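You operate a simulated robot arm through the tools that you are given. There is no shell and no other tool. Be economical: measure what you need, move in short steps, check, and stop when the job is done.

You are at the controls of a simulated two-armed robot. One attempt, no reset.

JOB
Load the cart with the gears and the spanner on the ticket.
Fine: drawer shut, ticket left on the cart.

Only the result counts: the job must be done as asked and must still hold three seconds after the hand-in. Knocking over, shifting, dropping, spilling or breaking anything else fails it.

ROBOT AND FRAMES
Two 7-joint arms with two-finger parallel grippers on one trunk, on a base that drives. Base frame: it is fixed to the floor where the robot stands at the start and does not move with it; the origin is under the middle of the robot, x ahead of it, y to its left, z up; the surface under the hand at the start is at about z = 850. Lengths are in mm, angles in degrees, forces in N, time in s.
The left shoulder is at the start at [20, 138, 1150], the right one opposite. With the tool pointing down near the work surface each hand reaches from about 160 to 500 mm from the robot's upright axis, wherever it stands, measured 20 degrees to its own side. Places, roughly: bench drawer [400, 0, 700]; rate ticket [1250, 250, 750]; top of the red tool cart [1200, 400, 800]. Payload 1.57 kg a hand.
The tool frame of a hand sits at the grasp point between the pads (the TCP): z along the fingers, y along the line on which they close. The tips reach 30 mm beyond it. The gripper opens to 80 mm. The fingers are 17 mm wide and 12 mm thick; the gripper's body (40 by 82 mm) begins 80 mm behind the TCP.
Orientation is told as [roll, pitch, yaw] about the base's x, y, z axes, in that order, counted from this pose: with the fingers straight down and closing along the base's y, the tool's x points along the base's -x, its y along +y and its z along -z.

CONTROLS
- The arms move only by the tool step_arm. It takes "left_motion", "right_motion" or both (then of equal length, played together; a hand with none holds still); each is one flat list of numbers, 7 for each row, row after row: the shift along the tool's x, y, z in mm, then the turn, a rotation vector about the tool's x, y, z in degrees, then the gripper command, from -1 (shut) to 1 (fully open), values between in proportion. In form: [tx, ty, tz, wx, wy, wz, hand, tx, ty, tz, wx, wy, wz, hand, ...]. A call has 1 to 10 rows; each row is the pose to reach, as a shift and turn from the pose commanded when the call began, along the tool's axes at that moment. Each row takes 0.2 s and may step no farther than 50 mm and 8.6 degrees from the row before; otherwise, or with a gripper value out of range, the whole call is refused. A pose out of reach is approached as far as the arm can. The call stops where the force on the tool passes 40 N (or 10 N more than at its start, if that is more) or the arm is blocked; 0.2 s more then pass. The fingers move at their own pace (about 45 mm/s each) and stop on an object; they squeeze with about 28 N. The grip force told is the motor's: it shows also when the fingers shut on nothing. Time passes only in rows, and 0.2 s behind the last, so rows that repeat a pose let the fingers close. The reply holds the time, the measured pose of the TCP, the force on the tool along the base axes, the opening and the grip force, in the units named above and with some noise, with the torque about the TCP (base axes, N m) and any sound that the robot's microphone picked up, and new pictures: "pictures" is both (left out), scene, wrist or none (wrist: the cameras of the hands that moved).
- Cameras (640 x 400 px; columns grow to the right, rows downward): "scene" is now at [193.2, 10.6, 1044]; the picture's right is [0.05, -1.00, 0.00], its down [-0.40, -0.02, -0.91] and it looks along [0.91, 0.05, -0.41] (base axes); focal length 214 px, centre (320, 200). "left" rides on the left gripper at [72, 7, -122] in its tool frame; the picture's right is [-0.09, 1.00, 0.00], its down [-0.84, -0.08, -0.54] and it looks along [-0.54, -0.05, 0.84] (tool axes); focal length 238 px, centre (320, 200). "right" rides on the right gripper at [72, -7, -122] in its tool frame; the picture's right is [0.09, 1.00, 0.00], its down [-0.84, 0.08, -0.54] and it looks along [-0.54, 0.05, 0.84] (tool axes); focal length 238 px, centre (320, 200). There is no depth. A picture from a camera that has moved, and an enlarged one, comes with that camera's place and axes in the base frame and with its lens. The place of the scene camera against the robot may be out by one fixed shift of up to 12 mm in any direction.
- raise_lower(by): slides the trunk up (or, below 0, down) by that many mm; the arms and the scene camera ride with it, the base frame stays. It gives what a move gives, with no picture.
- drive_base(legs): drives the robot by 1 to 6 legs, each [ahead, left, turn to the left] in mm, mm and degrees, along the robot's own axes; the way and the turn of a leg run together, so that a leg with both is an arc; at most 1500 mm and 180 degrees a leg. The arms and the cameras ride along, it lands a little off, and it stops where it bumps. It gives what a move gives, and a new picture of the scene camera.
- pan_tilt(pan, tilt): turns the head with the scene camera to pan (to the left, within 60 degrees either way) and tilt (down, from -29 to 69), counted from straight ahead of the robot. It gives what a move gives, and a new picture of the scene camera.
- inspect(camera, box): a new picture of the part [left, top, right, bottom] of that camera's present view, enlarged. No time passes.
- hand_in(): hands the job in; it is judged then, once.

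Work in short steps. Places have to be worked out from the pictures, the camera data and where the tool is seen: move nearer, look again, correct. Check each grasp and each placing, and mend what went wrong. You have 120 turns and 260 pictures in all, those below and enlarged ones among them. Open the grippers and draw the arms clear of the work before you hand the job in, unless the task says otherwise; then end with one line.

The tools are called after ">>>" by a JSON object that holds its "name" and its "arguments". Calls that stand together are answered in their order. step_arm: Moves the arms, as the interface text tells. Its arguments: {"type":"object","properties":{"left_motion":{"type":"array","items":{"type":"number"}},"right_motion":{"type":"array","items":{"type":"number"}},"pictures":{"type":"string","enum":["both","scene","wrist","none"]}},"required":[]} The other tools are called the same way: raise_lower (by) slides the trunk up or down; drive_base (legs) drives the base; pan_tilt (pan, tilt) turns the head that bears the scene camera; inspect (camera, box) takes an enlarged picture of a part of a camera's view; hand_in () hands the job in.

At the start:

```text
time_s: 0.0
left_ee_pos: [339.1, 237.2, 1019.3]
left_ee_rot: [-0.1, 19.0, 0.8]
left_ft_force: [0.5, -0.1, -0.4]
left_torque: [0.0, 0.03, 0.04]
left_grip_width: 79.9
left_finger_force: 0.0
right_ee_pos: [368.6, -55.3, 1033.9]
right_ee_rot: [-0.1, 9.9, -0.2]
right_ft_force: [-0.6, -0.3, 1.1]
right_torque: [-0.05, -0.01, 0.05]
right_grip_width: 79.8
right_finger_force: 0.0
trunk travel left (down, up): [-525.0, 715.0]
robot x, y, heading: [-1.1, 1.9, -0.2]
head pan, tilt: [2.8, 23.9]
```

scene: 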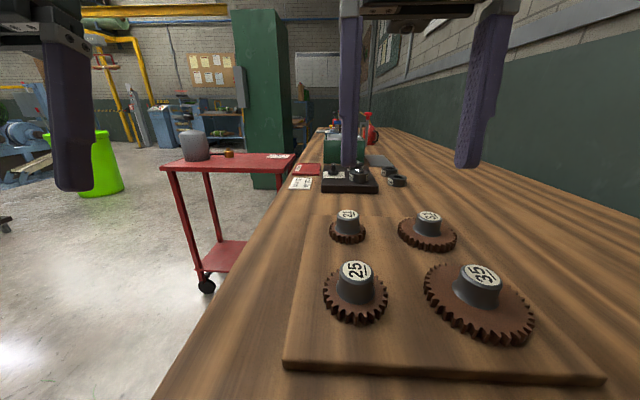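
right: 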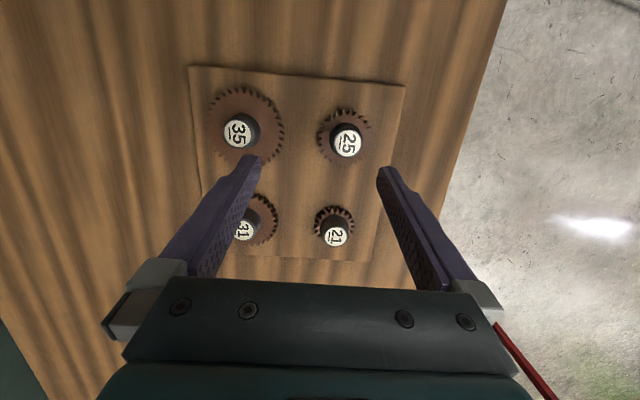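
left: 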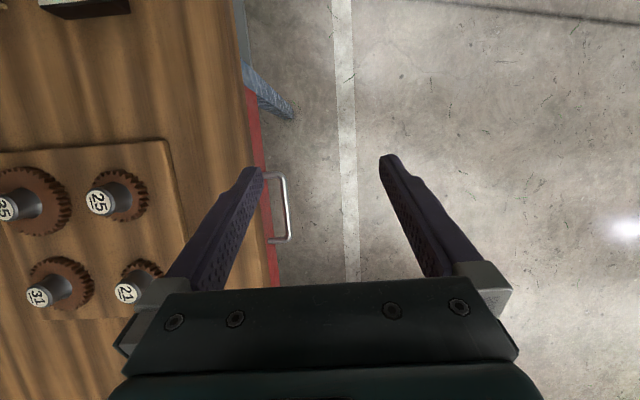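

The gears are on a board on the bench and the cart with a ticket is further off. I look closer at the ticket, the cart and the spanners.

>>> {"name": "inspect", "arguments": {"camera": "scene", "box": [240, 120, 420, 230]}}

>>> {"name": "inspect", "arguments": {"camera": "scene", "box": [160, 120, 300, 210]}}

```text
3.56 times, centred on (330, 175) of scene
camera zoom: at [193.2, 10.6, 1044.0], right [0.05, -1.0, 0.0], down [-0.4, -0.02, -0.91], along [0.91, 0.05, -0.41], focal length 763 px, centre (284, 289)
```

zoom: 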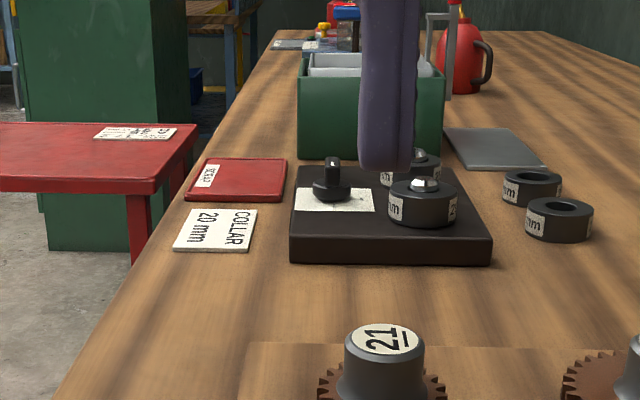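

```text
4.44 times, centred on (230, 165) of scene
camera zoom: at [193.2, 10.6, 1044.0], right [0.05, -1.0, 0.0], down [-0.4, -0.02, -0.91], along [0.91, 0.05, -0.41], focal length 953 px, centre (720, 356)
```

zoom: 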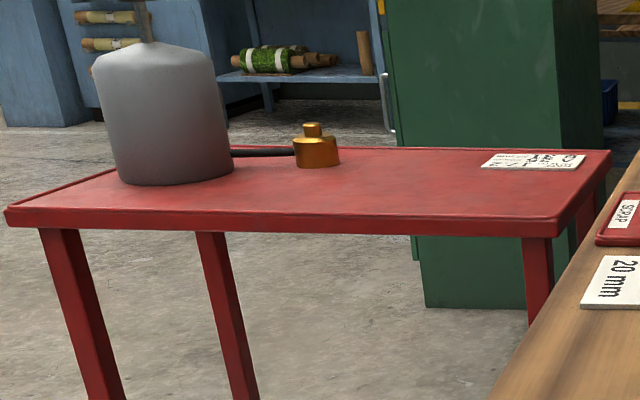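

I'll look down to the left to see the floor and what the base would pass before driving.

>>> {"name": "pan_tilt", "arguments": {"pan": 50, "tilt": 50}}

>>> {"name": "pan_tilt", "arguments": {"pan": 0, "tilt": 65}}

```text
time_s: 1.1
left_ee_pos: [339.3, 237.9, 1018.1]
left_ee_rot: [0.0, 19.2, 0.8]
left_ft_force: [-0.8, 0.4, -0.5]
left_torque: [0.01, 0.0, -0.01]
left_grip_width: 79.9
left_finger_force: 0.0
right_ee_pos: [367.1, -56.1, 1033.0]
right_ee_rot: [-0.2, 10.1, -0.3]
right_ft_force: [0.7, 0.0, 0.4]
right_torque: [0.01, 0.01, -0.02]
right_grip_width: 80.0
right_finger_force: 0.0
trunk travel left (down, up): [-525.0, 715.0]
robot x, y, heading: [1.4, -1.5, -0.0]
head pan, tilt: [50.0, 50.0]
camera scene: at [150.5, 65.0, 1004.8], right [0.77, -0.64, 0.0], down [-0.49, -0.59, -0.64], along [0.41, 0.49, -0.77], focal length 214 px, centre (320, 200)
```

scene: 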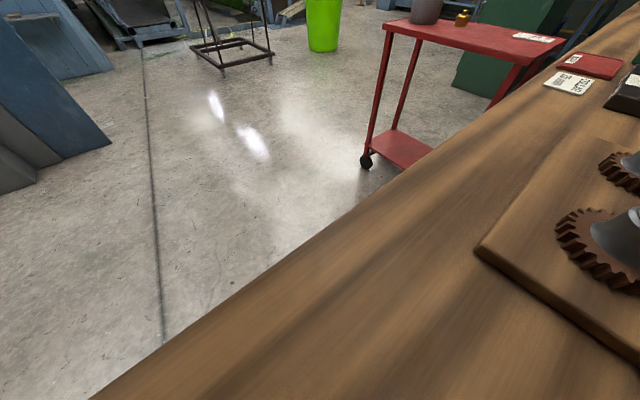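

```text
time_s: 2.3
left_ee_pos: [338.3, 236.1, 1019.4]
left_ee_rot: [-0.1, 19.2, 0.8]
left_ft_force: [0.5, -0.4, 0.0]
left_torque: [-0.01, 0.02, 0.01]
left_grip_width: 80.0
left_finger_force: 0.1
right_ee_pos: [367.9, -55.5, 1033.2]
right_ee_rot: [-0.1, 10.1, -0.3]
right_ft_force: [0.4, 0.9, 0.8]
right_torque: [-0.02, -0.01, -0.02]
right_grip_width: 79.8
right_finger_force: 0.1
trunk travel left (down, up): [-525.0, 715.0]
robot x, y, heading: [2.8, -0.9, -0.2]
head pan, tilt: [0.0, 65.0]
camera scene: at [161.7, 6.1, 986.7], right [0.0, -1.0, 0.0], down [-0.91, 0.0, -0.42], along [0.42, 0.0, -0.91], focal length 214 px, centre (320, 200)
```

scene: 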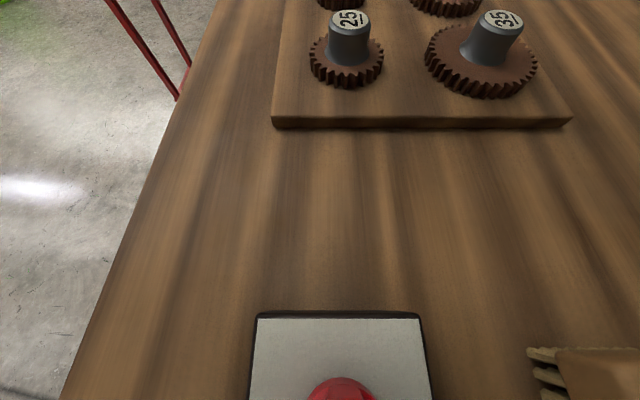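

There are things close to the robot on the bench; I look at the lower edge.

>>> {"name": "pan_tilt", "arguments": {"pan": 0, "tilt": 69}}

>>> {"name": "pan_tilt", "arguments": {"pan": 60, "tilt": 69}}

```text
time_s: 3.0
left_ee_pos: [339.2, 237.5, 1018.8]
left_ee_rot: [-0.1, 19.1, 0.9]
left_ft_force: [-0.6, 0.4, 0.1]
left_torque: [0.01, 0.02, 0.01]
left_grip_width: 80.2
left_finger_force: 0.1
right_ee_pos: [368.2, -55.5, 1032.7]
right_ee_rot: [-0.1, 10.0, -0.3]
right_ft_force: [0.1, 0.6, -0.4]
right_torque: [0.01, 0.02, -0.01]
right_grip_width: 80.2
right_finger_force: 0.1
trunk travel left (down, up): [-525.0, 715.0]
robot x, y, heading: [-1.2, 1.3, 0.0]
head pan, tilt: [0.0, 68.8]
camera scene: at [156.9, 6.0, 982.8], right [0.0, -1.0, 0.0], down [-0.93, 0.0, -0.36], along [0.36, 0.0, -0.93], focal length 214 px, centre (320, 200)
```

scene: 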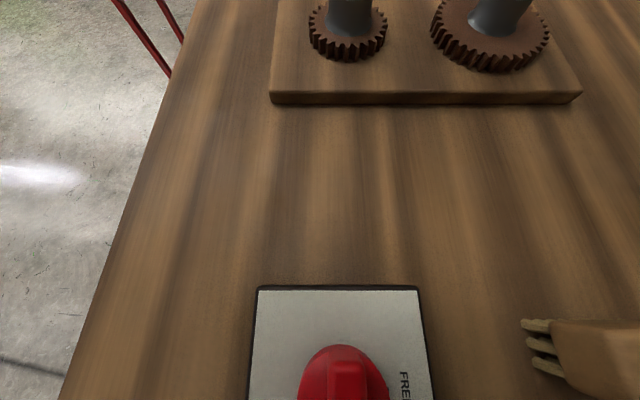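

```text
time_s: 4.3
left_ee_pos: [338.9, 236.8, 1017.9]
left_ee_rot: [-0.2, 19.2, 0.7]
left_ft_force: [0.6, 0.0, 0.4]
left_torque: [0.03, 0.03, -0.02]
left_grip_width: 80.2
left_finger_force: 0.0
right_ee_pos: [368.0, -55.4, 1031.9]
right_ee_rot: [-0.1, 10.1, -0.4]
right_ft_force: [-0.4, 0.3, 0.0]
right_torque: [-0.03, -0.03, -0.02]
right_grip_width: 80.1
right_finger_force: 0.0
trunk travel left (down, up): [-525.0, 715.0]
robot x, y, heading: [-2.4, 1.6, -0.3]
head pan, tilt: [60.0, 68.8]
camera scene: at [128.9, 54.4, 982.8], right [0.87, -0.5, 0.0], down [-0.47, -0.81, -0.36], along [0.18, 0.31, -0.93], focal length 214 px, centre (320, 200)
```

scene: 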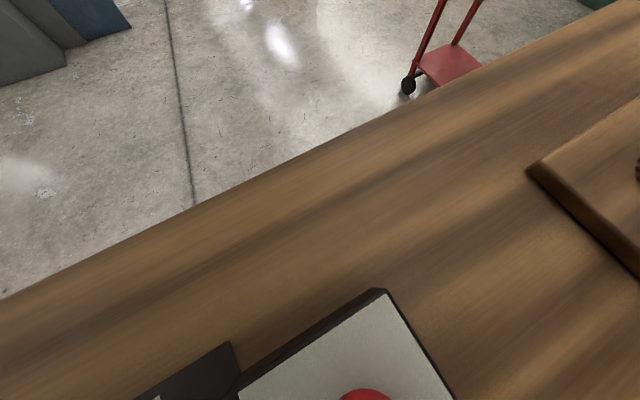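

The bench seems to run beside and behind me; I look to the right side too, to understand where the base stands.

>>> {"name": "pan_tilt", "arguments": {"pan": -60, "tilt": 60}}

>>> {"name": "pan_tilt", "arguments": {"pan": 60, "tilt": 20}}

```text
time_s: 6.3
left_ee_pos: [339.4, 238.2, 1018.6]
left_ee_rot: [-0.1, 19.1, 0.7]
left_ft_force: [-0.1, -0.3, 0.1]
left_torque: [-0.04, 0.01, 0.01]
left_grip_width: 79.9
left_finger_force: 0.1
right_ee_pos: [366.9, -56.2, 1032.4]
right_ee_rot: [-0.1, 10.0, -0.3]
right_ft_force: [0.3, -0.3, -0.6]
right_torque: [0.02, 0.01, 0.02]
right_grip_width: 80.0
right_finger_force: 0.0
trunk travel left (down, up): [-525.0, 715.0]
robot x, y, heading: [-1.5, 1.3, -0.1]
head pan, tilt: [-60.0, 60.0]
camera scene: at [134.3, -51.7, 992.2], right [-0.87, -0.5, 0.0], down [-0.43, 0.75, -0.5], along [0.25, -0.43, -0.87], focal length 214 px, centre (320, 200)
```

scene: 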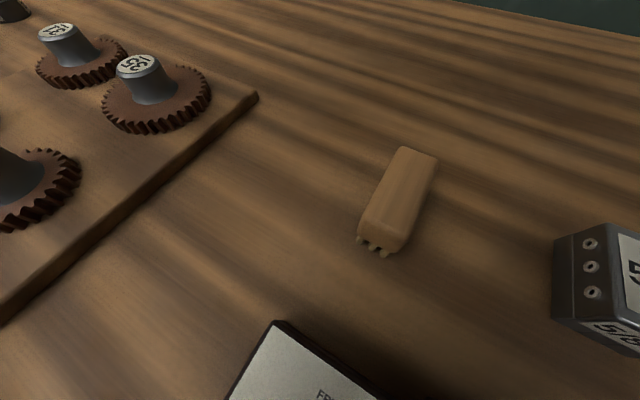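

```text
time_s: 8.3
left_ee_pos: [337.9, 238.0, 1018.1]
left_ee_rot: [0.0, 19.2, 0.9]
left_ft_force: [-0.7, -0.4, 0.2]
left_torque: [0.02, 0.0, 0.03]
left_grip_width: 80.3
left_finger_force: 0.0
right_ee_pos: [367.8, -55.0, 1032.3]
right_ee_rot: [-0.1, 9.9, -0.4]
right_ft_force: [0.0, 0.5, 0.5]
right_torque: [-0.01, -0.01, 0.01]
right_grip_width: 80.2
right_finger_force: 0.0
trunk travel left (down, up): [-525.0, 715.0]
robot x, y, heading: [-2.3, 1.8, 0.3]
head pan, tilt: [60.0, 20.0]
camera scene: at [147.6, 86.6, 1050.3], right [0.87, -0.5, 0.0], down [-0.17, -0.3, -0.94], along [0.47, 0.81, -0.34], focal length 214 px, centre (320, 200)
```

scene: 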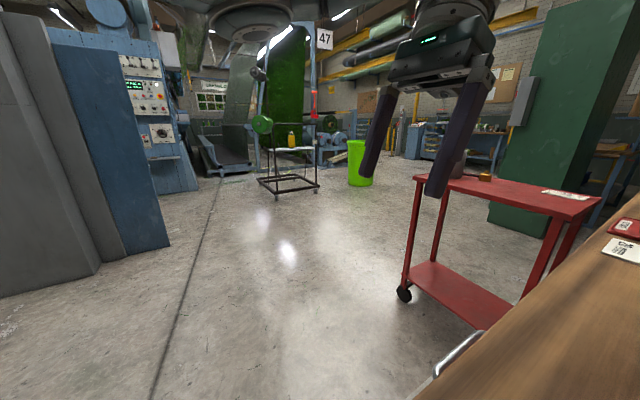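

I can't see the base; backing away by a short leg is the safest test, as objects lie in front of the column.

>>> {"name": "drive_base", "arguments": {"legs": [[-150, 0, 0]]}}

>>> {"name": "pan_tilt", "arguments": {"pan": 0, "tilt": 60}}

```text
time_s: 9.7
left_ee_pos: [187.6, 237.3, 1019.2]
left_ee_rot: [0.0, 19.3, 0.7]
left_ft_force: [0.7, -0.1, 0.0]
left_torque: [-0.01, 0.01, 0.01]
left_grip_width: 80.1
left_finger_force: 0.1
right_ee_pos: [215.4, -57.1, 1033.0]
right_ee_rot: [-0.1, 9.9, -0.3]
right_ft_force: [-0.7, 0.1, 0.1]
right_torque: [0.01, 0.0, -0.01]
right_grip_width: 80.1
right_finger_force: 0.0
trunk travel left (down, up): [-525.0, 715.0]
robot x, y, heading: [-150.1, -1.9, -0.3]
head pan, tilt: [60.0, 20.0]
camera scene: at [-3.3, 86.6, 1050.3], right [0.87, -0.5, 0.0], down [-0.17, -0.3, -0.94], along [0.47, 0.81, -0.34], focal length 214 px, centre (320, 200)
```

scene: 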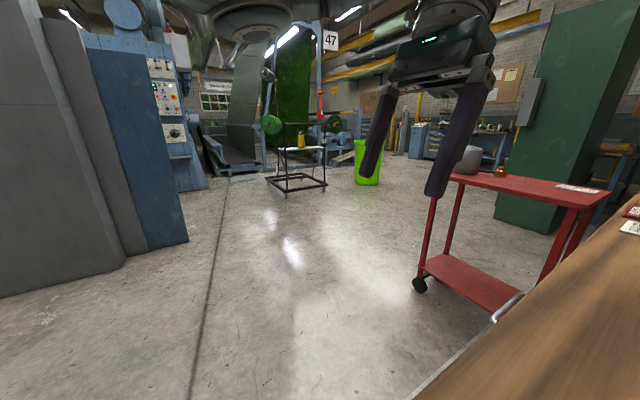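

```text
time_s: 10.9
left_ee_pos: [188.6, 238.1, 1017.8]
left_ee_rot: [0.0, 19.2, 0.7]
left_ft_force: [0.1, 0.2, 0.2]
left_torque: [0.01, 0.01, 0.0]
left_grip_width: 79.9
left_finger_force: 0.0
right_ee_pos: [216.4, -56.3, 1033.2]
right_ee_rot: [-0.1, 10.0, -0.3]
right_ft_force: [-0.5, 0.7, 0.6]
right_torque: [0.04, -0.03, 0.01]
right_grip_width: 79.5
right_finger_force: 0.1
trunk travel left (down, up): [-525.0, 715.0]
robot x, y, heading: [-151.8, 0.4, -0.1]
head pan, tilt: [0.0, 60.0]
camera scene: at [16.9, 6.0, 992.2], right [0.0, -1.0, 0.0], down [-0.87, 0.0, -0.5], along [0.5, 0.0, -0.87], focal length 214 px, centre (320, 200)
```

scene: 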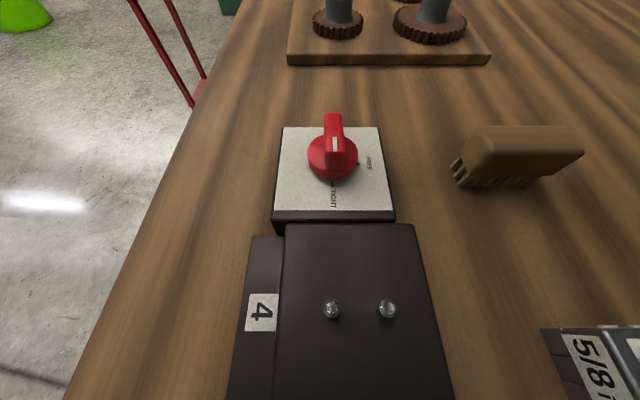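

The backing was free. Now I strafe left along the free floor, then look ahead.

>>> {"name": "drive_base", "arguments": {"legs": [[0, 550, 0]]}}

>>> {"name": "pan_tilt", "arguments": {"pan": -30, "tilt": 45}}

```text
time_s: 14.2
left_ee_pos: [192.0, 794.7, 1018.0]
left_ee_rot: [-0.1, 19.3, 0.4]
left_ft_force: [-0.2, -0.1, 0.4]
left_torque: [0.0, 0.0, 0.0]
left_grip_width: 80.4
left_finger_force: 0.0
right_ee_pos: [219.3, 501.3, 1033.0]
right_ee_rot: [0.0, 10.0, -0.6]
right_ft_force: [0.2, 0.2, 0.6]
right_torque: [0.03, 0.0, 0.02]
right_grip_width: 79.9
right_finger_force: 0.1
trunk travel left (down, up): [-525.0, 715.0]
robot x, y, heading: [-152.3, 558.6, -0.4]
head pan, tilt: [0.0, 60.0]
camera scene: at [18.9, 564.8, 992.2], right [-0.01, -1.0, 0.0], down [-0.87, 0.01, -0.5], along [0.5, 0.0, -0.87], focal length 214 px, centre (320, 200)
```

scene: 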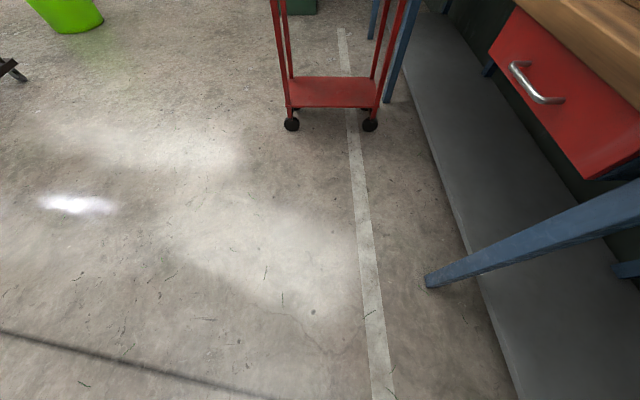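

```text
time_s: 15.1
left_ee_pos: [192.1, 795.1, 1018.3]
left_ee_rot: [0.0, 19.3, 0.4]
left_ft_force: [-0.1, -0.1, -0.7]
left_torque: [0.0, -0.01, 0.0]
left_grip_width: 80.0
left_finger_force: 0.0
right_ee_pos: [217.9, 502.1, 1032.2]
right_ee_rot: [-0.1, 10.0, -0.6]
right_ft_force: [-0.7, 0.5, 0.0]
right_torque: [0.04, 0.0, 0.01]
right_grip_width: 79.9
right_finger_force: 0.0
trunk travel left (down, up): [-525.0, 715.0]
robot x, y, heading: [-153.6, 563.2, -0.5]
head pan, tilt: [-30.0, 45.0]
camera scene: at [22.4, 524.1, 1011.7], right [-0.5, -0.86, 0.0], down [-0.61, 0.36, -0.71], along [0.61, -0.36, -0.71], focal length 214 px, centre (320, 200)
```

scene: 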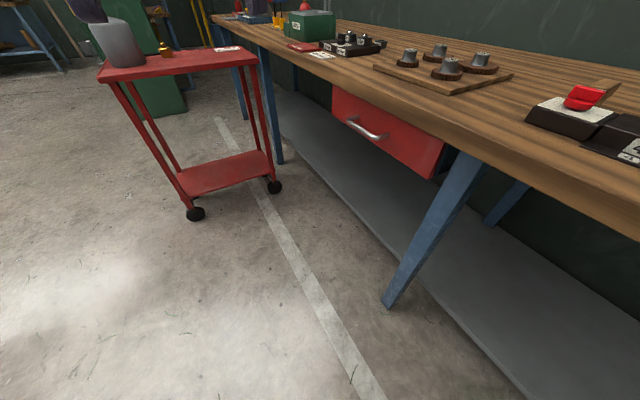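

Now the robot stands in the open aisle. I drive ahead to be near the cart and read the ticket.

>>> {"name": "drive_base", "arguments": {"legs": [[690, -100, 0]]}}

>>> {"name": "pan_tilt", "arguments": {"pan": -15, "tilt": 30}}

```text
time_s: 18.9
left_ee_pos: [879.1, 688.3, 1018.7]
left_ee_rot: [-0.1, 19.2, 0.1]
left_ft_force: [0.1, -0.8, 0.0]
left_torque: [-0.02, -0.03, -0.01]
left_grip_width: 80.1
left_finger_force: 0.0
right_ee_pos: [904.5, 393.4, 1031.4]
right_ee_rot: [0.0, 10.0, -1.1]
right_ft_force: [1.4, 0.4, -0.5]
right_torque: [-0.02, 0.0, 0.0]
right_grip_width: 80.0
right_finger_force: 0.1
trunk travel left (down, up): [-525.0, 715.0]
robot x, y, heading: [538.1, 450.3, -0.8]
head pan, tilt: [-30.0, 45.0]
camera scene: at [708.1, 417.4, 1011.7], right [-0.51, -0.86, 0.0], down [-0.61, 0.36, -0.71], along [0.61, -0.36, -0.71], focal length 214 px, centre (320, 200)
```

scene: 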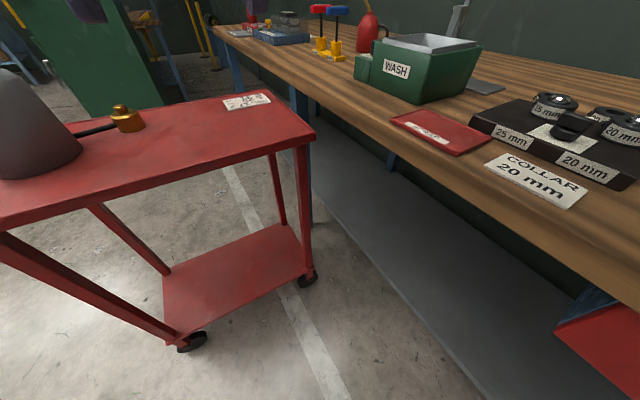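

```text
time_s: 19.7
left_ee_pos: [878.2, 687.8, 1018.3]
left_ee_rot: [-0.1, 19.2, 0.1]
left_ft_force: [-0.4, 0.4, -0.4]
left_torque: [-0.01, 0.04, 0.02]
left_grip_width: 79.9
left_finger_force: 0.2
right_ee_pos: [903.5, 393.8, 1032.5]
right_ee_rot: [-0.1, 10.1, -1.2]
right_ft_force: [0.6, 0.0, -0.1]
right_torque: [0.01, 0.0, 0.03]
right_grip_width: 80.2
right_finger_force: 0.1
trunk travel left (down, up): [-525.0, 715.0]
robot x, y, heading: [540.1, 453.6, -1.0]
head pan, tilt: [-15.0, 30.0]
camera scene: at [725.1, 434.4, 1034.2], right [-0.27, -0.96, 0.0], down [-0.48, 0.14, -0.87], along [0.83, -0.24, -0.5], focal length 214 px, centre (320, 200)
```

scene: 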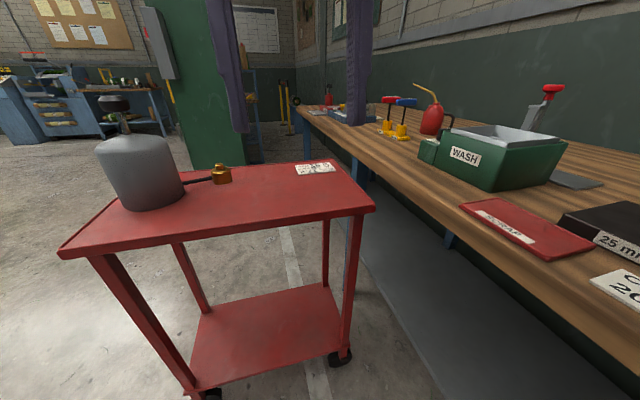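

>>> {"name": "inspect", "arguments": {"camera": "scene", "box": [285, 150, 345, 188]}}

>>> {"name": "inspect", "arguments": {"camera": "right", "box": [0, 0, 640, 400]}}

```text
10.53 times, centred on (315, 169) of scene
camera zoom: at [725.1, 434.4, 1034.2], right [-0.27, -0.96, 0.0], down [-0.48, 0.14, -0.87], along [0.83, -0.24, -0.5], focal length 2258 px, centre (373, 526)
```

zoom: 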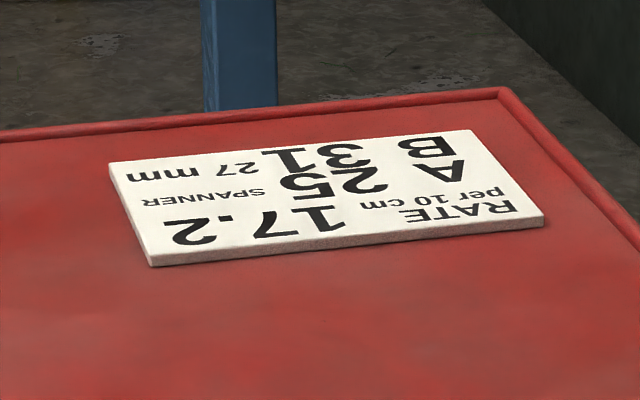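

```text
1.00 times, centred on (320, 200) of right (not enlarged: the box is as wide or as high as the picture)
camera zoom: at [854.2, 387.4, 1165.0], right [-0.07, 1.0, 0.01], down [0.92, 0.06, 0.39], along [0.39, 0.04, -0.92], focal length 238 px, centre (320, 200)
```

zoom: 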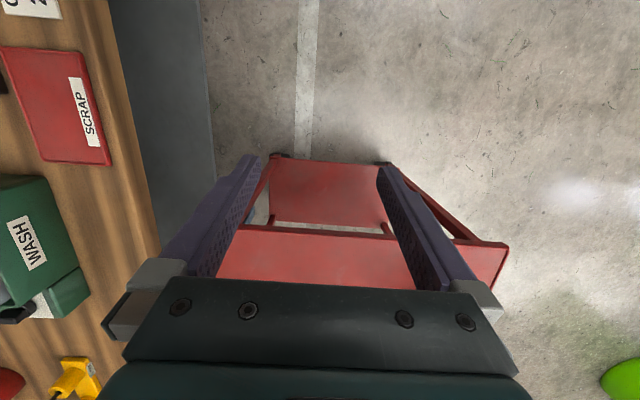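

The ticket says: gears A 25, B 31, spanner 27 mm (from the drawer). I back up to x≈400 and turn right to face the bench, with the trunk raised a little for clearance.

>>> {"name": "raise_lower", "arguments": {"by": 80}}

>>> {"name": "drive_base", "arguments": {"legs": [[-140, 20, 0], [0, 0, -89]]}}

>>> {"name": "pan_tilt", "arguments": {"pan": 0, "tilt": 50}}

```text
time_s: 20.9
left_ee_pos: [878.3, 687.6, 1098.1]
left_ee_rot: [-0.1, 19.2, 0.1]
left_ft_force: [-0.1, 0.3, -0.4]
left_torque: [-0.01, 0.04, -0.01]
left_grip_width: 79.8
left_finger_force: 0.1
right_ee_pos: [904.7, 393.7, 1113.0]
right_ee_rot: [-0.1, 10.0, -1.1]
right_ft_force: [0.1, -0.6, 0.2]
right_torque: [-0.02, 0.01, -0.01]
right_grip_width: 80.1
right_finger_force: 0.1
trunk travel left (down, up): [-605.0, 635.0]
robot x, y, heading: [537.4, 455.0, -0.6]
head pan, tilt: [-15.0, 30.0]
```

```text
time_s: 26.0
left_ee_pos: [639.0, 138.6, 1098.0]
left_ee_rot: [-0.1, 19.2, -88.7]
left_ft_force: [0.8, 0.2, -0.3]
left_torque: [0.02, -0.04, 0.02]
left_grip_width: 80.0
left_finger_force: 0.0
right_ee_pos: [345.8, 108.3, 1112.2]
right_ee_rot: [0.0, 10.1, -89.9]
right_ft_force: [-0.5, -0.4, 0.5]
right_torque: [-0.01, 0.0, 0.01]
right_grip_width: 80.0
right_finger_force: 0.1
trunk travel left (down, up): [-605.0, 635.0]
robot x, y, heading: [399.1, 476.0, -89.6]
head pan, tilt: [-15.0, 30.0]
camera scene: at [377.6, 294.6, 1114.3], right [-0.97, 0.25, 0.0], down [0.13, 0.48, -0.87], along [-0.22, -0.84, -0.5], focal length 214 px, centre (320, 200)
```

scene: 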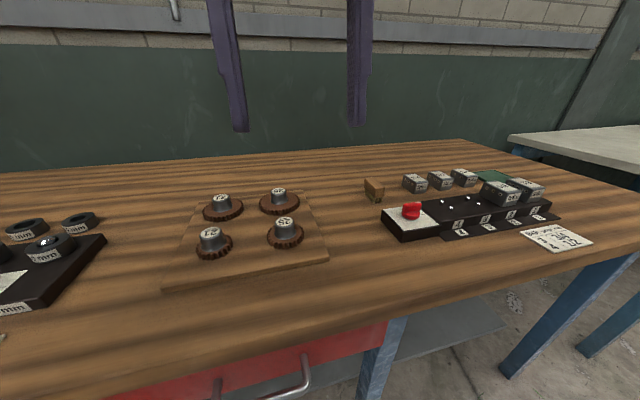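

```text
time_s: 26.8
left_ee_pos: [639.1, 139.4, 1098.2]
left_ee_rot: [0.0, 19.3, -88.8]
left_ft_force: [-0.5, 0.3, 0.2]
left_torque: [0.0, 0.0, -0.04]
left_grip_width: 79.9
left_finger_force: 0.0
right_ee_pos: [344.6, 108.3, 1113.3]
right_ee_rot: [-0.1, 10.0, -89.8]
right_ft_force: [-0.3, 0.1, 0.2]
right_torque: [0.01, 0.0, 0.02]
right_grip_width: 80.2
right_finger_force: 0.0
trunk travel left (down, up): [-605.0, 635.0]
robot x, y, heading: [396.7, 475.4, -89.6]
head pan, tilt: [0.0, 50.0]
camera scene: at [400.9, 305.1, 1084.8], right [-1.0, -0.01, 0.0], down [-0.01, 0.77, -0.64], along [0.01, -0.64, -0.77], focal length 214 px, centre (320, 200)
```

scene: 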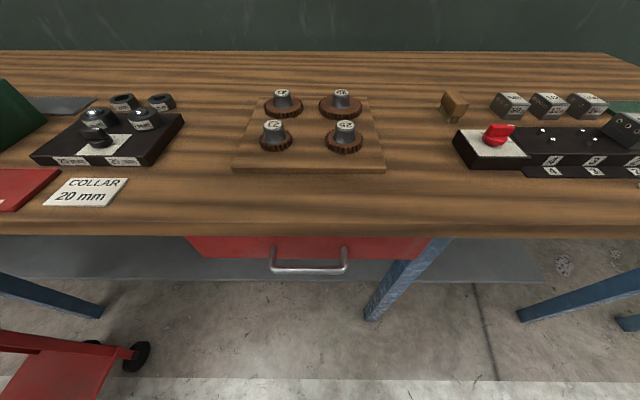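

Gear 25 is near (366,-17) and gear 31 near (487,-145). I move 150 closer to bring both in reach, left hand for 31, right hand for 25.

>>> {"name": "drive_base", "arguments": {"legs": [[150, 0, -0.4]]}}

>>> {"name": "inspect", "arguments": {"camera": "right", "box": [0, 0, 640, 400]}}

>>> {"name": "inspect", "arguments": {"camera": "left", "box": [0, 0, 640, 400]}}

```text
time_s: 28.2
left_ee_pos: [635.9, -11.9, 1098.1]
left_ee_rot: [-0.1, 19.2, -89.1]
left_ft_force: [0.0, -0.5, 0.2]
left_torque: [-0.03, -0.02, 0.01]
left_grip_width: 80.0
left_finger_force: 0.0
right_ee_pos: [343.4, -42.2, 1112.8]
right_ee_rot: [-0.1, 10.1, -90.3]
right_ft_force: [-0.4, 0.0, 0.4]
right_torque: [-0.03, 0.01, 0.02]
right_grip_width: 80.3
right_finger_force: 0.0
trunk travel left (down, up): [-605.0, 635.0]
robot x, y, heading: [397.1, 324.5, -90.1]
head pan, tilt: [0.0, 50.0]
camera scene: at [399.9, 156.1, 1084.8], right [-1.0, 0.0, 0.0], down [0.0, 0.77, -0.64], along [0.0, -0.64, -0.77], focal length 214 px, centre (320, 200)
```

scene: 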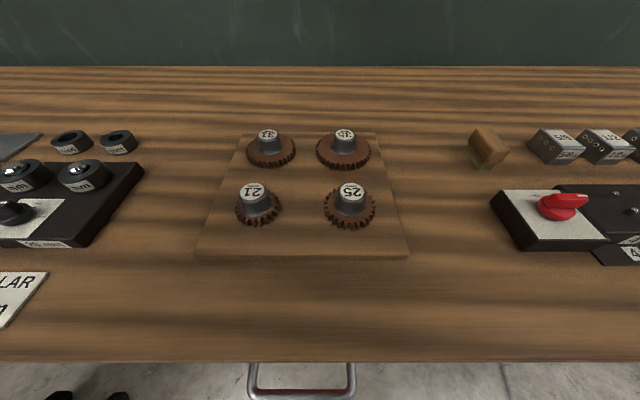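

```text
1.00 times, centred on (320, 200) of right (not enlarged: the box is as wide or as high as the picture)
camera zoom: at [336.1, 8.5, 1245.0], right [1.0, 0.08, 0.01], down [0.07, -0.92, 0.39], along [0.05, -0.39, -0.92], focal length 238 px, centre (320, 200)
```

zoom: 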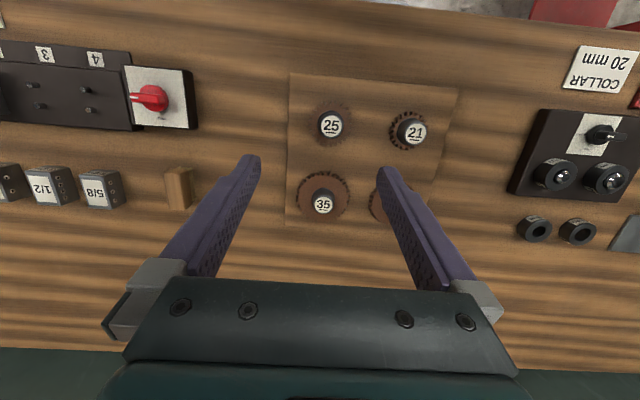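

```text
1.00 times, centred on (320, 200) of left (not enlarged: the box is as wide or as high as the picture)
camera zoom: at [643.3, 15.9, 1237.9], right [1.0, -0.07, -0.03], down [-0.06, -0.97, 0.24], along [-0.05, -0.23, -0.97], focal length 238 px, centre (320, 200)
```

zoom: 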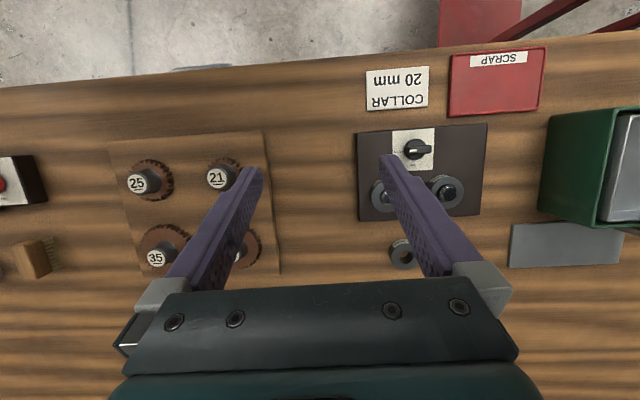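

I check the far-left gear label, and then start moving hands over the gears.

>>> {"name": "inspect", "arguments": {"camera": "scene", "box": [230, 115, 390, 215]}}

```text
4.00 times, centred on (310, 165) of scene
camera zoom: at [399.9, 156.1, 1084.8], right [-1.0, 0.0, 0.0], down [0.0, 0.77, -0.64], along [0.0, -0.64, -0.77], focal length 858 px, centre (360, 340)
```

zoom: 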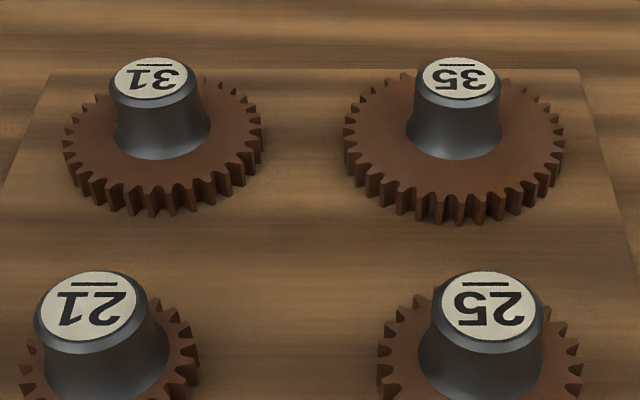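

Labels confirmed. I bring the right hand above gear 25 and the left hand above gear 31, both levelled to point straight down at z≈1000.

>>> {"name": "step_arm", "arguments": {"right_motion": [-0.3, 2.9, 19, 0, -1.7, 0, 1, -0.6, 5.9, 38, 0, -3.3, 0, 1, -0.9, 8.8, 57, 0, -5, 0, 1, -1.1, 11.7, 76, 0, -6.7, 0, 1, -1.4, 14.7, 95, 0, -8.3, 0, 1, -1.7, 17.6, 114.5, 0, -10, 0, 1], "left_motion": [-25, -27, 8.5, 0, -3.2, 0, 1, -50, -54, 17, 0, -6.4, 0, 1, -75, -82, 26, 0, -9.6, 0, 1, -100, -109, 34, 0, -12.8, 0, 1, -125, -136, 43, 0, -16, 0, 1, -150, -164, 51, 0, -19.2, 0, 1]}}

```text
time_s: 29.6
left_ee_pos: [473.3, -139.0, 1002.0]
left_ee_rot: [0.0, -0.1, -89.5]
left_ft_force: [0.4, 0.6, -0.3]
left_torque: [-0.03, 0.02, 0.01]
left_grip_width: 79.8
left_finger_force: 0.1
right_ee_pos: [359.4, -21.9, 998.5]
right_ee_rot: [-0.1, 0.0, -90.5]
right_ft_force: [0.7, 0.2, -0.5]
right_torque: [-0.02, 0.02, 0.0]
right_grip_width: 80.0
right_finger_force: 0.1
trunk travel left (down, up): [-605.0, 635.0]
robot x, y, heading: [398.6, 328.6, -89.9]
head pan, tilt: [0.0, 50.0]
camera scene: at [399.5, 156.3, 1084.7], right [-1.0, 0.0, 0.0], down [0.0, 0.77, -0.64], along [0.0, -0.64, -0.77], focal length 214 px, centre (320, 200)
camera right: at [352.8, 49.3, 1121.0], right [1.0, 0.09, 0.0], down [0.07, -0.84, 0.54], along [0.04, -0.54, -0.84], focal length 238 px, centre (320, 200)
camera left: at [479.3, -66.7, 1124.8], right [1.0, -0.08, 0.0], down [-0.07, -0.84, 0.54], along [-0.04, -0.54, -0.84], focal length 238 px, centre (320, 200)
```

scene: 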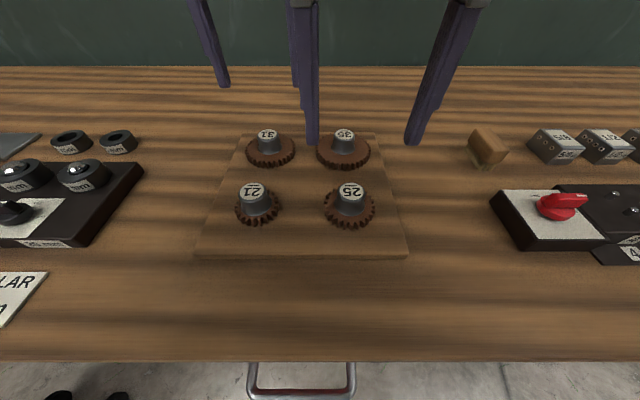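
right: 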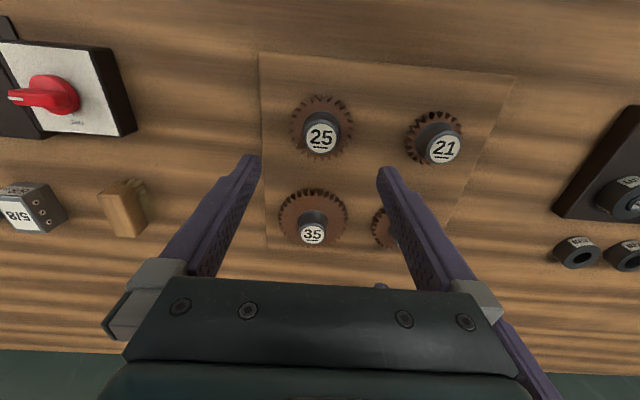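
left: 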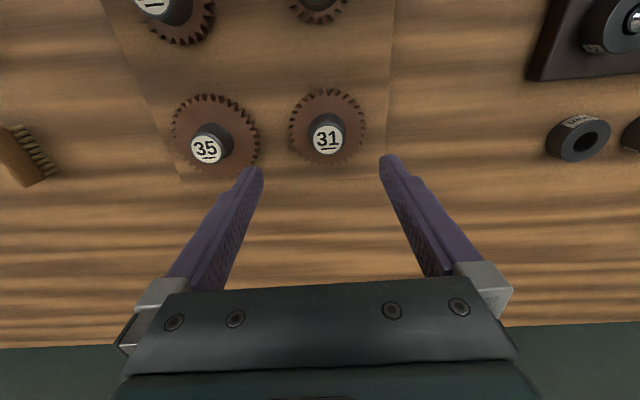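

Right is centred on 25; left needs about +7 mm in x and -3 mm in y. I correct and descend to TCP z≈925 with fingers open, then check.

>>> {"name": "step_arm", "arguments": {"right_motion": [1, 0, 25, 0, 0, 0, 1, 1.5, 0.3, 50, 0, 0, 0, 1, 1.5, 0.3, 73, 0, 0, 0, 1], "left_motion": [-3, 6.8, 25, 0, 0, 0, 1, -3.3, 6.8, 52, 0, 0, 0, 1, -3.3, 6.8, 77, 0, 0, 0, 1], "pictures": "wrist"}}

```text
time_s: 30.4
left_ee_pos: [479.6, -128.9, 926.5]
left_ee_rot: [-0.2, 0.1, -89.2]
left_ft_force: [-0.2, 0.3, -1.3]
left_torque: [-0.02, 0.02, 0.02]
left_grip_width: 80.1
left_finger_force: 0.0
left hand out of reach, approached as far as the arm can: row 1, 2, 3
right_ee_pos: [360.2, -20.8, 926.2]
right_ee_rot: [-0.1, -0.1, -90.3]
right_ft_force: [-0.1, -0.3, -0.2]
right_torque: [0.01, -0.03, 0.02]
right_grip_width: 80.1
right_finger_force: 0.1
trunk travel left (down, up): [-605.0, 635.0]
robot x, y, heading: [400.9, 330.2, -90.1]
head pan, tilt: [0.0, 50.0]
camera right: at [354.0, 50.8, 1047.4], right [1.0, 0.09, 0.0], down [0.07, -0.84, 0.54], along [0.05, -0.54, -0.84], focal length 238 px, centre (320, 200)
camera left: at [486.2, -56.9, 1048.7], right [1.0, -0.08, 0.0], down [-0.07, -0.84, 0.54], along [-0.04, -0.54, -0.84], focal length 238 px, centre (320, 200)
```

right: 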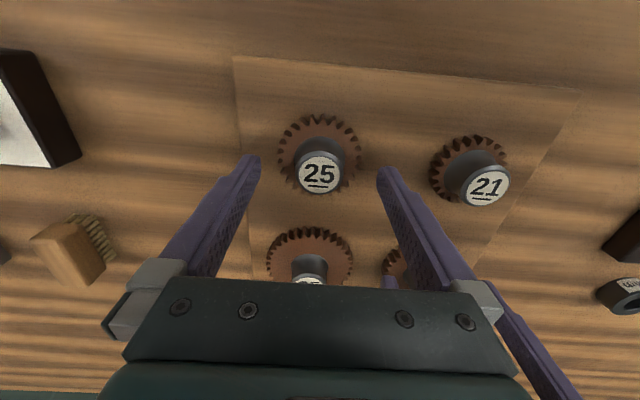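
left: 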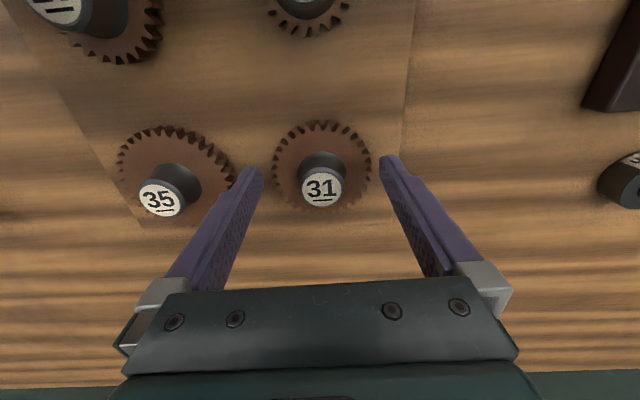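

Right is well aligned over 25, so I take it first: descend to z≈907 and close. The left hand stays; it needs the base closer later.

>>> {"name": "step_arm", "arguments": {"right_motion": [-0.4, -0.5, 10, 0, 0, 0, 1, -0.4, -0.5, 19, 0, 0, 0, 1, -0.4, -0.5, 19, 0, 0, 0, -1, -0.4, -0.5, 19, 0, 0, 0, -1, -0.4, -0.5, 19, 0, 0, 0, -1, -0.4, -0.5, 19, 0, 0, 0, -1], "pictures": "wrist"}}

```text
time_s: 31.8
left_ee_pos: [479.7, -129.6, 926.8]
left_ee_rot: [0.0, 0.0, -89.3]
left_ft_force: [-0.6, 0.7, 0.4]
left_torque: [-0.03, -0.02, 0.0]
left_grip_width: 79.9
left_finger_force: 0.0
right_ee_pos: [359.6, -21.1, 906.3]
right_ee_rot: [-0.1, 0.0, -90.3]
right_ft_force: [-0.4, 0.2, 0.0]
right_torque: [0.0, 0.02, 0.02]
right_grip_width: 32.9
right_finger_force: 24.3
trunk travel left (down, up): [-605.0, 635.0]
robot x, y, heading: [396.7, 324.9, -89.8]
head pan, tilt: [0.0, 50.0]
camera right: at [353.8, 50.2, 1028.9], right [1.0, 0.09, 0.0], down [0.07, -0.84, 0.54], along [0.05, -0.54, -0.84], focal length 238 px, centre (320, 200)
```

right: 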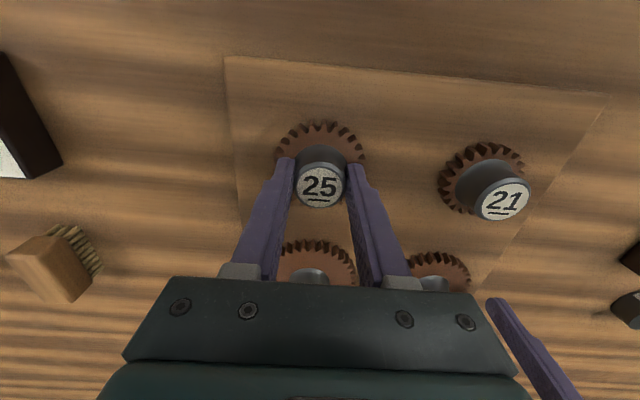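

Gear 25 is gripped (33 mm hub). I lift it straight up 90 and raise the left hand 40.

>>> {"name": "step_arm", "arguments": {"right_motion": [0, 0, -15, 0, 0, 0, -1, 0, 0, -40, 0, 0, 0, -1, 0, 0, -65, 0, 0, 0, -1, 0, 0, -95, 0, 0, 0, -1], "left_motion": [0, 0, -10, 0, 0, 0, 1, 0, 0, -20, 0, 0, 0, 1, 0, 0, -30, 0, 0, 0, 1, 0, 0, -40, 0, 0, 0, 1], "pictures": "wrist"}}

>>> {"name": "drive_base", "arguments": {"legs": [[50, 0, 0]]}}

>>> {"name": "inspect", "arguments": {"camera": "left", "box": [0, 0, 640, 400]}}

```text
time_s: 32.8
left_ee_pos: [478.8, -133.9, 965.1]
left_ee_rot: [-0.1, 0.2, -89.2]
left_ft_force: [-1.4, -0.8, -0.5]
left_torque: [0.0, -0.04, -0.04]
left_grip_width: 80.1
left_finger_force: 0.0
left hand out of reach, approached as far as the arm can: row 3, 4
right_ee_pos: [360.5, -21.4, 1002.2]
right_ee_rot: [-0.1, -0.1, -90.4]
right_ft_force: [-0.4, -0.3, -2.3]
right_torque: [0.0, 0.01, 0.01]
right_grip_width: 32.9
right_finger_force: 27.8
trunk travel left (down, up): [-605.0, 635.0]
robot x, y, heading: [397.0, 325.1, -89.9]
head pan, tilt: [0.0, 50.0]
camera right: at [354.0, 50.1, 1124.1], right [1.0, 0.09, 0.0], down [0.07, -0.84, 0.54], along [0.05, -0.54, -0.84], focal length 238 px, centre (320, 200)
camera left: at [485.5, -62.8, 1088.8], right [1.0, -0.08, 0.0], down [-0.07, -0.84, 0.54], along [-0.04, -0.54, -0.84], focal length 238 px, centre (320, 200)
```

right: 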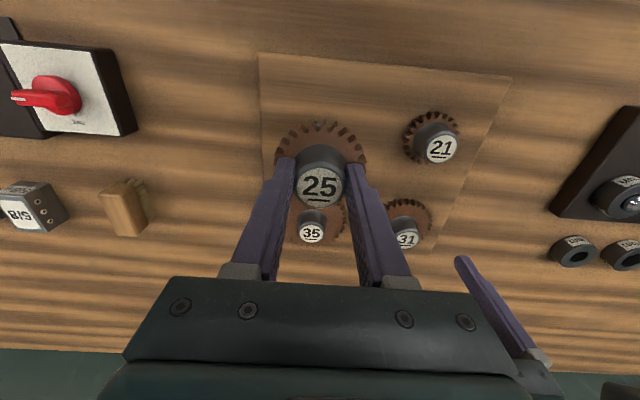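
left: 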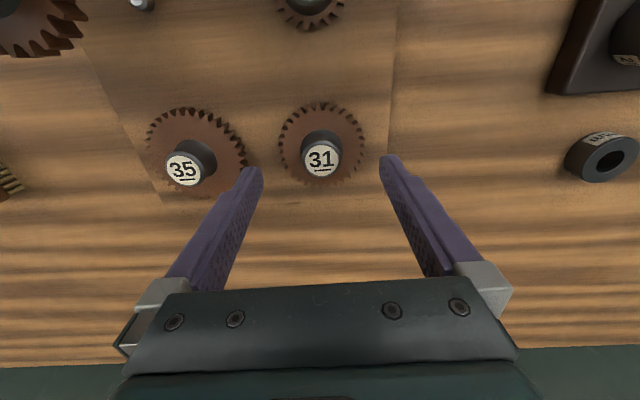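

```text
time_s: 33.7
left_ee_pos: [479.5, -184.6, 965.8]
left_ee_rot: [0.0, 0.2, -89.3]
left_ft_force: [0.3, 0.3, -0.1]
left_torque: [0.06, 0.05, -0.01]
left_grip_width: 80.2
left_finger_force: 0.0
right_ee_pos: [360.8, -72.0, 1001.5]
right_ee_rot: [-0.1, 0.0, -90.3]
right_ft_force: [0.6, 0.1, -1.9]
right_torque: [-0.02, 0.01, -0.02]
right_grip_width: 32.9
right_finger_force: 28.3
trunk travel left (down, up): [-605.0, 635.0]
robot x, y, heading: [398.3, 277.5, -90.0]
head pan, tilt: [0.0, 50.0]
camera scene: at [399.9, 105.7, 1084.8], right [-1.0, 0.0, 0.0], down [0.0, 0.77, -0.64], along [0.0, -0.64, -0.77], focal length 214 px, centre (320, 200)
```

scene: 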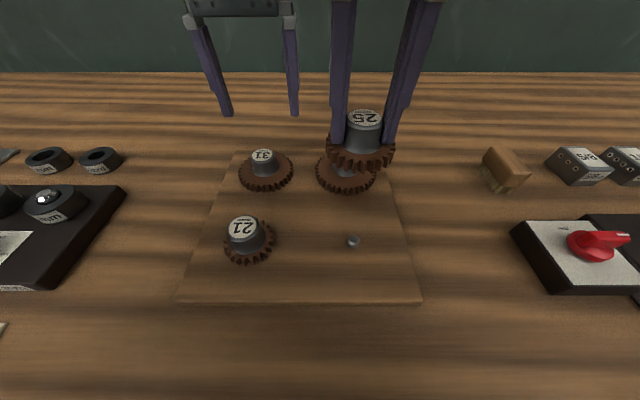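

```text
1.00 times, centred on (320, 200) of left (not enlarged: the box is as wide or as high as the picture)
camera zoom: at [485.7, -113.3, 1088.8], right [1.0, -0.08, 0.0], down [-0.07, -0.84, 0.54], along [-0.04, -0.54, -0.84], focal length 238 px, centre (320, 200)
```

zoom: 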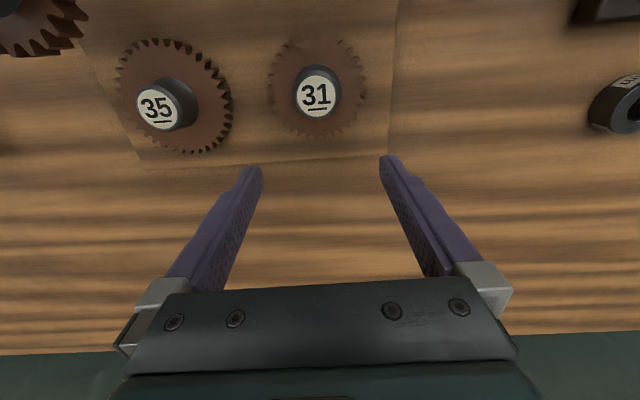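

The base is closer now. I back the left hand ~+45 mm in y (its commanded pose may be slightly beyond the measured one), then measure again.

>>> {"name": "step_arm", "arguments": {"left_motion": [22, 0.5, 0, 0, 0, 0, 1, 45, 1, 0, 0, 0, 0, 1], "pictures": "wrist"}}

```text
time_s: 34.3
left_ee_pos: [471.8, -182.9, 961.2]
left_ee_rot: [0.0, 0.3, -89.2]
left_ft_force: [-0.2, 0.1, -0.6]
left_torque: [-0.02, 0.0, -0.01]
left_grip_width: 80.0
left_finger_force: 0.0
left hand out of reach, approached as far as the arm can: row 1, 2
right_ee_pos: [360.6, -70.6, 1002.6]
right_ee_rot: [-0.2, -0.1, -90.4]
right_ft_force: [-0.4, -0.4, -0.9]
right_torque: [-0.03, 0.02, -0.01]
right_grip_width: 33.0
right_finger_force: 28.3
trunk travel left (down, up): [-605.0, 635.0]
robot x, y, heading: [399.1, 277.7, -90.4]
head pan, tilt: [0.0, 50.0]
camera left: at [477.3, -110.2, 1084.5], right [1.0, -0.08, 0.0], down [-0.07, -0.84, 0.54], along [-0.04, -0.54, -0.84], focal length 238 px, centre (320, 200)
```

left: 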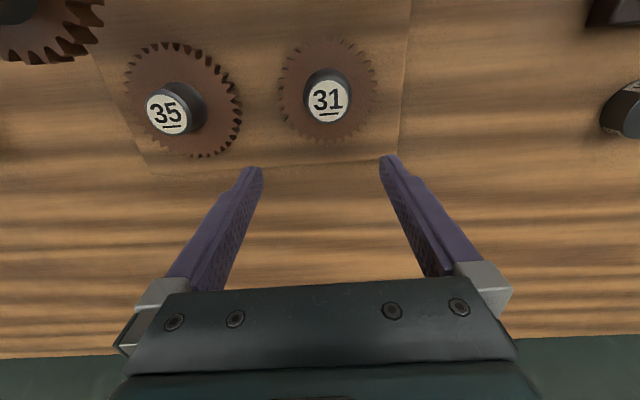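

The left arm hardly moved; it may be at a stretched-out limit. I command a further pull back to see.

>>> {"name": "step_arm", "arguments": {"left_motion": [20, 0, 0, 0, 0, 0, 1, 30, 0, 0, 0, 0, 0, 1, 30, 0, 0, 0, 0, 0, 1], "pictures": "none"}}

```text
time_s: 35.1
left_ee_pos: [462.2, -177.7, 957.4]
left_ee_rot: [0.1, 0.2, -89.2]
left_ft_force: [0.3, 0.1, -0.3]
left_torque: [0.01, -0.01, 0.03]
left_grip_width: 79.9
left_finger_force: 0.0
left hand out of reach, approached as far as the arm can: row 1, 2, 3
right_ee_pos: [360.7, -72.0, 1000.4]
right_ee_rot: [0.0, 0.1, -90.4]
right_ft_force: [0.2, -0.2, -1.5]
right_torque: [0.01, -0.01, 0.02]
right_grip_width: 32.9
right_finger_force: 28.1
trunk travel left (down, up): [-605.0, 635.0]
robot x, y, heading: [397.7, 276.7, -90.1]
head pan, tilt: [0.0, 50.0]
```

It drifts as if against a joint limit. I try moving up and outward to free it.

>>> {"name": "step_arm", "arguments": {"left_motion": [10, 15, -20, 0, 0, 0, 1, 20, 30, -40, 0, 0, 0, 1, 30, 40, -60, 0, 0, 0, 1, 30, 40, -60, 0, 0, 0, 1], "pictures": "none"}}

```text
time_s: 36.1
left_ee_pos: [494.0, -191.2, 1016.6]
left_ee_rot: [0.0, 0.4, -89.1]
left_ft_force: [0.5, -0.6, -0.5]
left_torque: [0.03, -0.02, 0.0]
left_grip_width: 80.1
left_finger_force: 0.1
left hand out of reach, approached as far as the arm can: row 1, 2, 3, 4
right_ee_pos: [361.1, -72.1, 1002.8]
right_ee_rot: [-0.1, 0.0, -90.2]
right_ft_force: [-0.4, -0.6, -1.4]
right_torque: [0.01, -0.04, -0.03]
right_grip_width: 32.9
right_finger_force: 28.3
trunk travel left (down, up): [-605.0, 635.0]
robot x, y, heading: [396.7, 278.9, -90.0]
head pan, tilt: [0.0, 50.0]
```

The readings fit a fully stretched arm, so the commanded pose still lies far out. I pull back much farther at this safe height.

>>> {"name": "step_arm", "arguments": {"left_motion": [40, 0, 0, 0, 0, 0, 1, 80, 0, 0, 0, 0, 0, 1, 120, 0, 0, 0, 0, 0, 1, 120, 0, 0, 0, 0, 0, 1], "pictures": "none"}}

```text
time_s: 37.1
left_ee_pos: [462.3, -183.3, 1013.9]
left_ee_rot: [0.0, 0.3, -89.0]
left_ft_force: [-0.1, 0.3, 0.2]
left_torque: [0.02, 0.02, 0.01]
left_grip_width: 79.7
left_finger_force: 0.0
left hand out of reach, approached as far as the arm can: row 1, 2, 3, 4
right_ee_pos: [359.1, -71.9, 1002.1]
right_ee_rot: [-0.1, 0.0, -90.3]
right_ft_force: [0.3, 0.0, -1.5]
right_torque: [0.03, -0.05, -0.06]
right_grip_width: 32.8
right_finger_force: 27.9
trunk travel left (down, up): [-605.0, 635.0]
robot x, y, heading: [397.2, 275.3, -89.7]
head pan, tilt: [0.0, 50.0]
```

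It slides along a straight-arm singularity. I break it with a combined retreat, upward, outward and tilt move toward the starting posture.

>>> {"name": "step_arm", "arguments": {"left_motion": [20, 25, -20, 0, 4, 0, 1, 40, 50, -40, 0, 8, 0, 1, 60, 75, -60, 0, 12, 0, 1, 80, 100, -80, 0, 16, 0, 1, 100, 120, -90, 0, 19, 0, 1, 120, 140, -95, 0, 19, 0, 1, 130, 150, -95, 0, 19, 0, 1], "pictures": "none"}}

```text
time_s: 38.0
left_ee_pos: [539.0, -117.2, 1037.6]
left_ee_rot: [0.6, 23.5, -90.2]
left_ft_force: [-0.4, 0.3, -0.8]
left_torque: [-0.03, -0.02, 0.02]
left_grip_width: 80.0
left_finger_force: 0.1
left hand out of reach, approached as far as the arm can: row 1, 2, 3, 4
right_ee_pos: [359.3, -72.1, 1001.0]
right_ee_rot: [0.0, -0.1, -90.4]
right_ft_force: [-0.7, 0.2, -1.2]
right_torque: [0.02, -0.02, -0.02]
right_grip_width: 33.1
right_finger_force: 28.3
trunk travel left (down, up): [-605.0, 635.0]
robot x, y, heading: [400.1, 276.1, -90.1]
head pan, tilt: [0.0, 50.0]
stopped in row 4 (left hand): the arm was blocked; the commanded pose is now the measured one
```

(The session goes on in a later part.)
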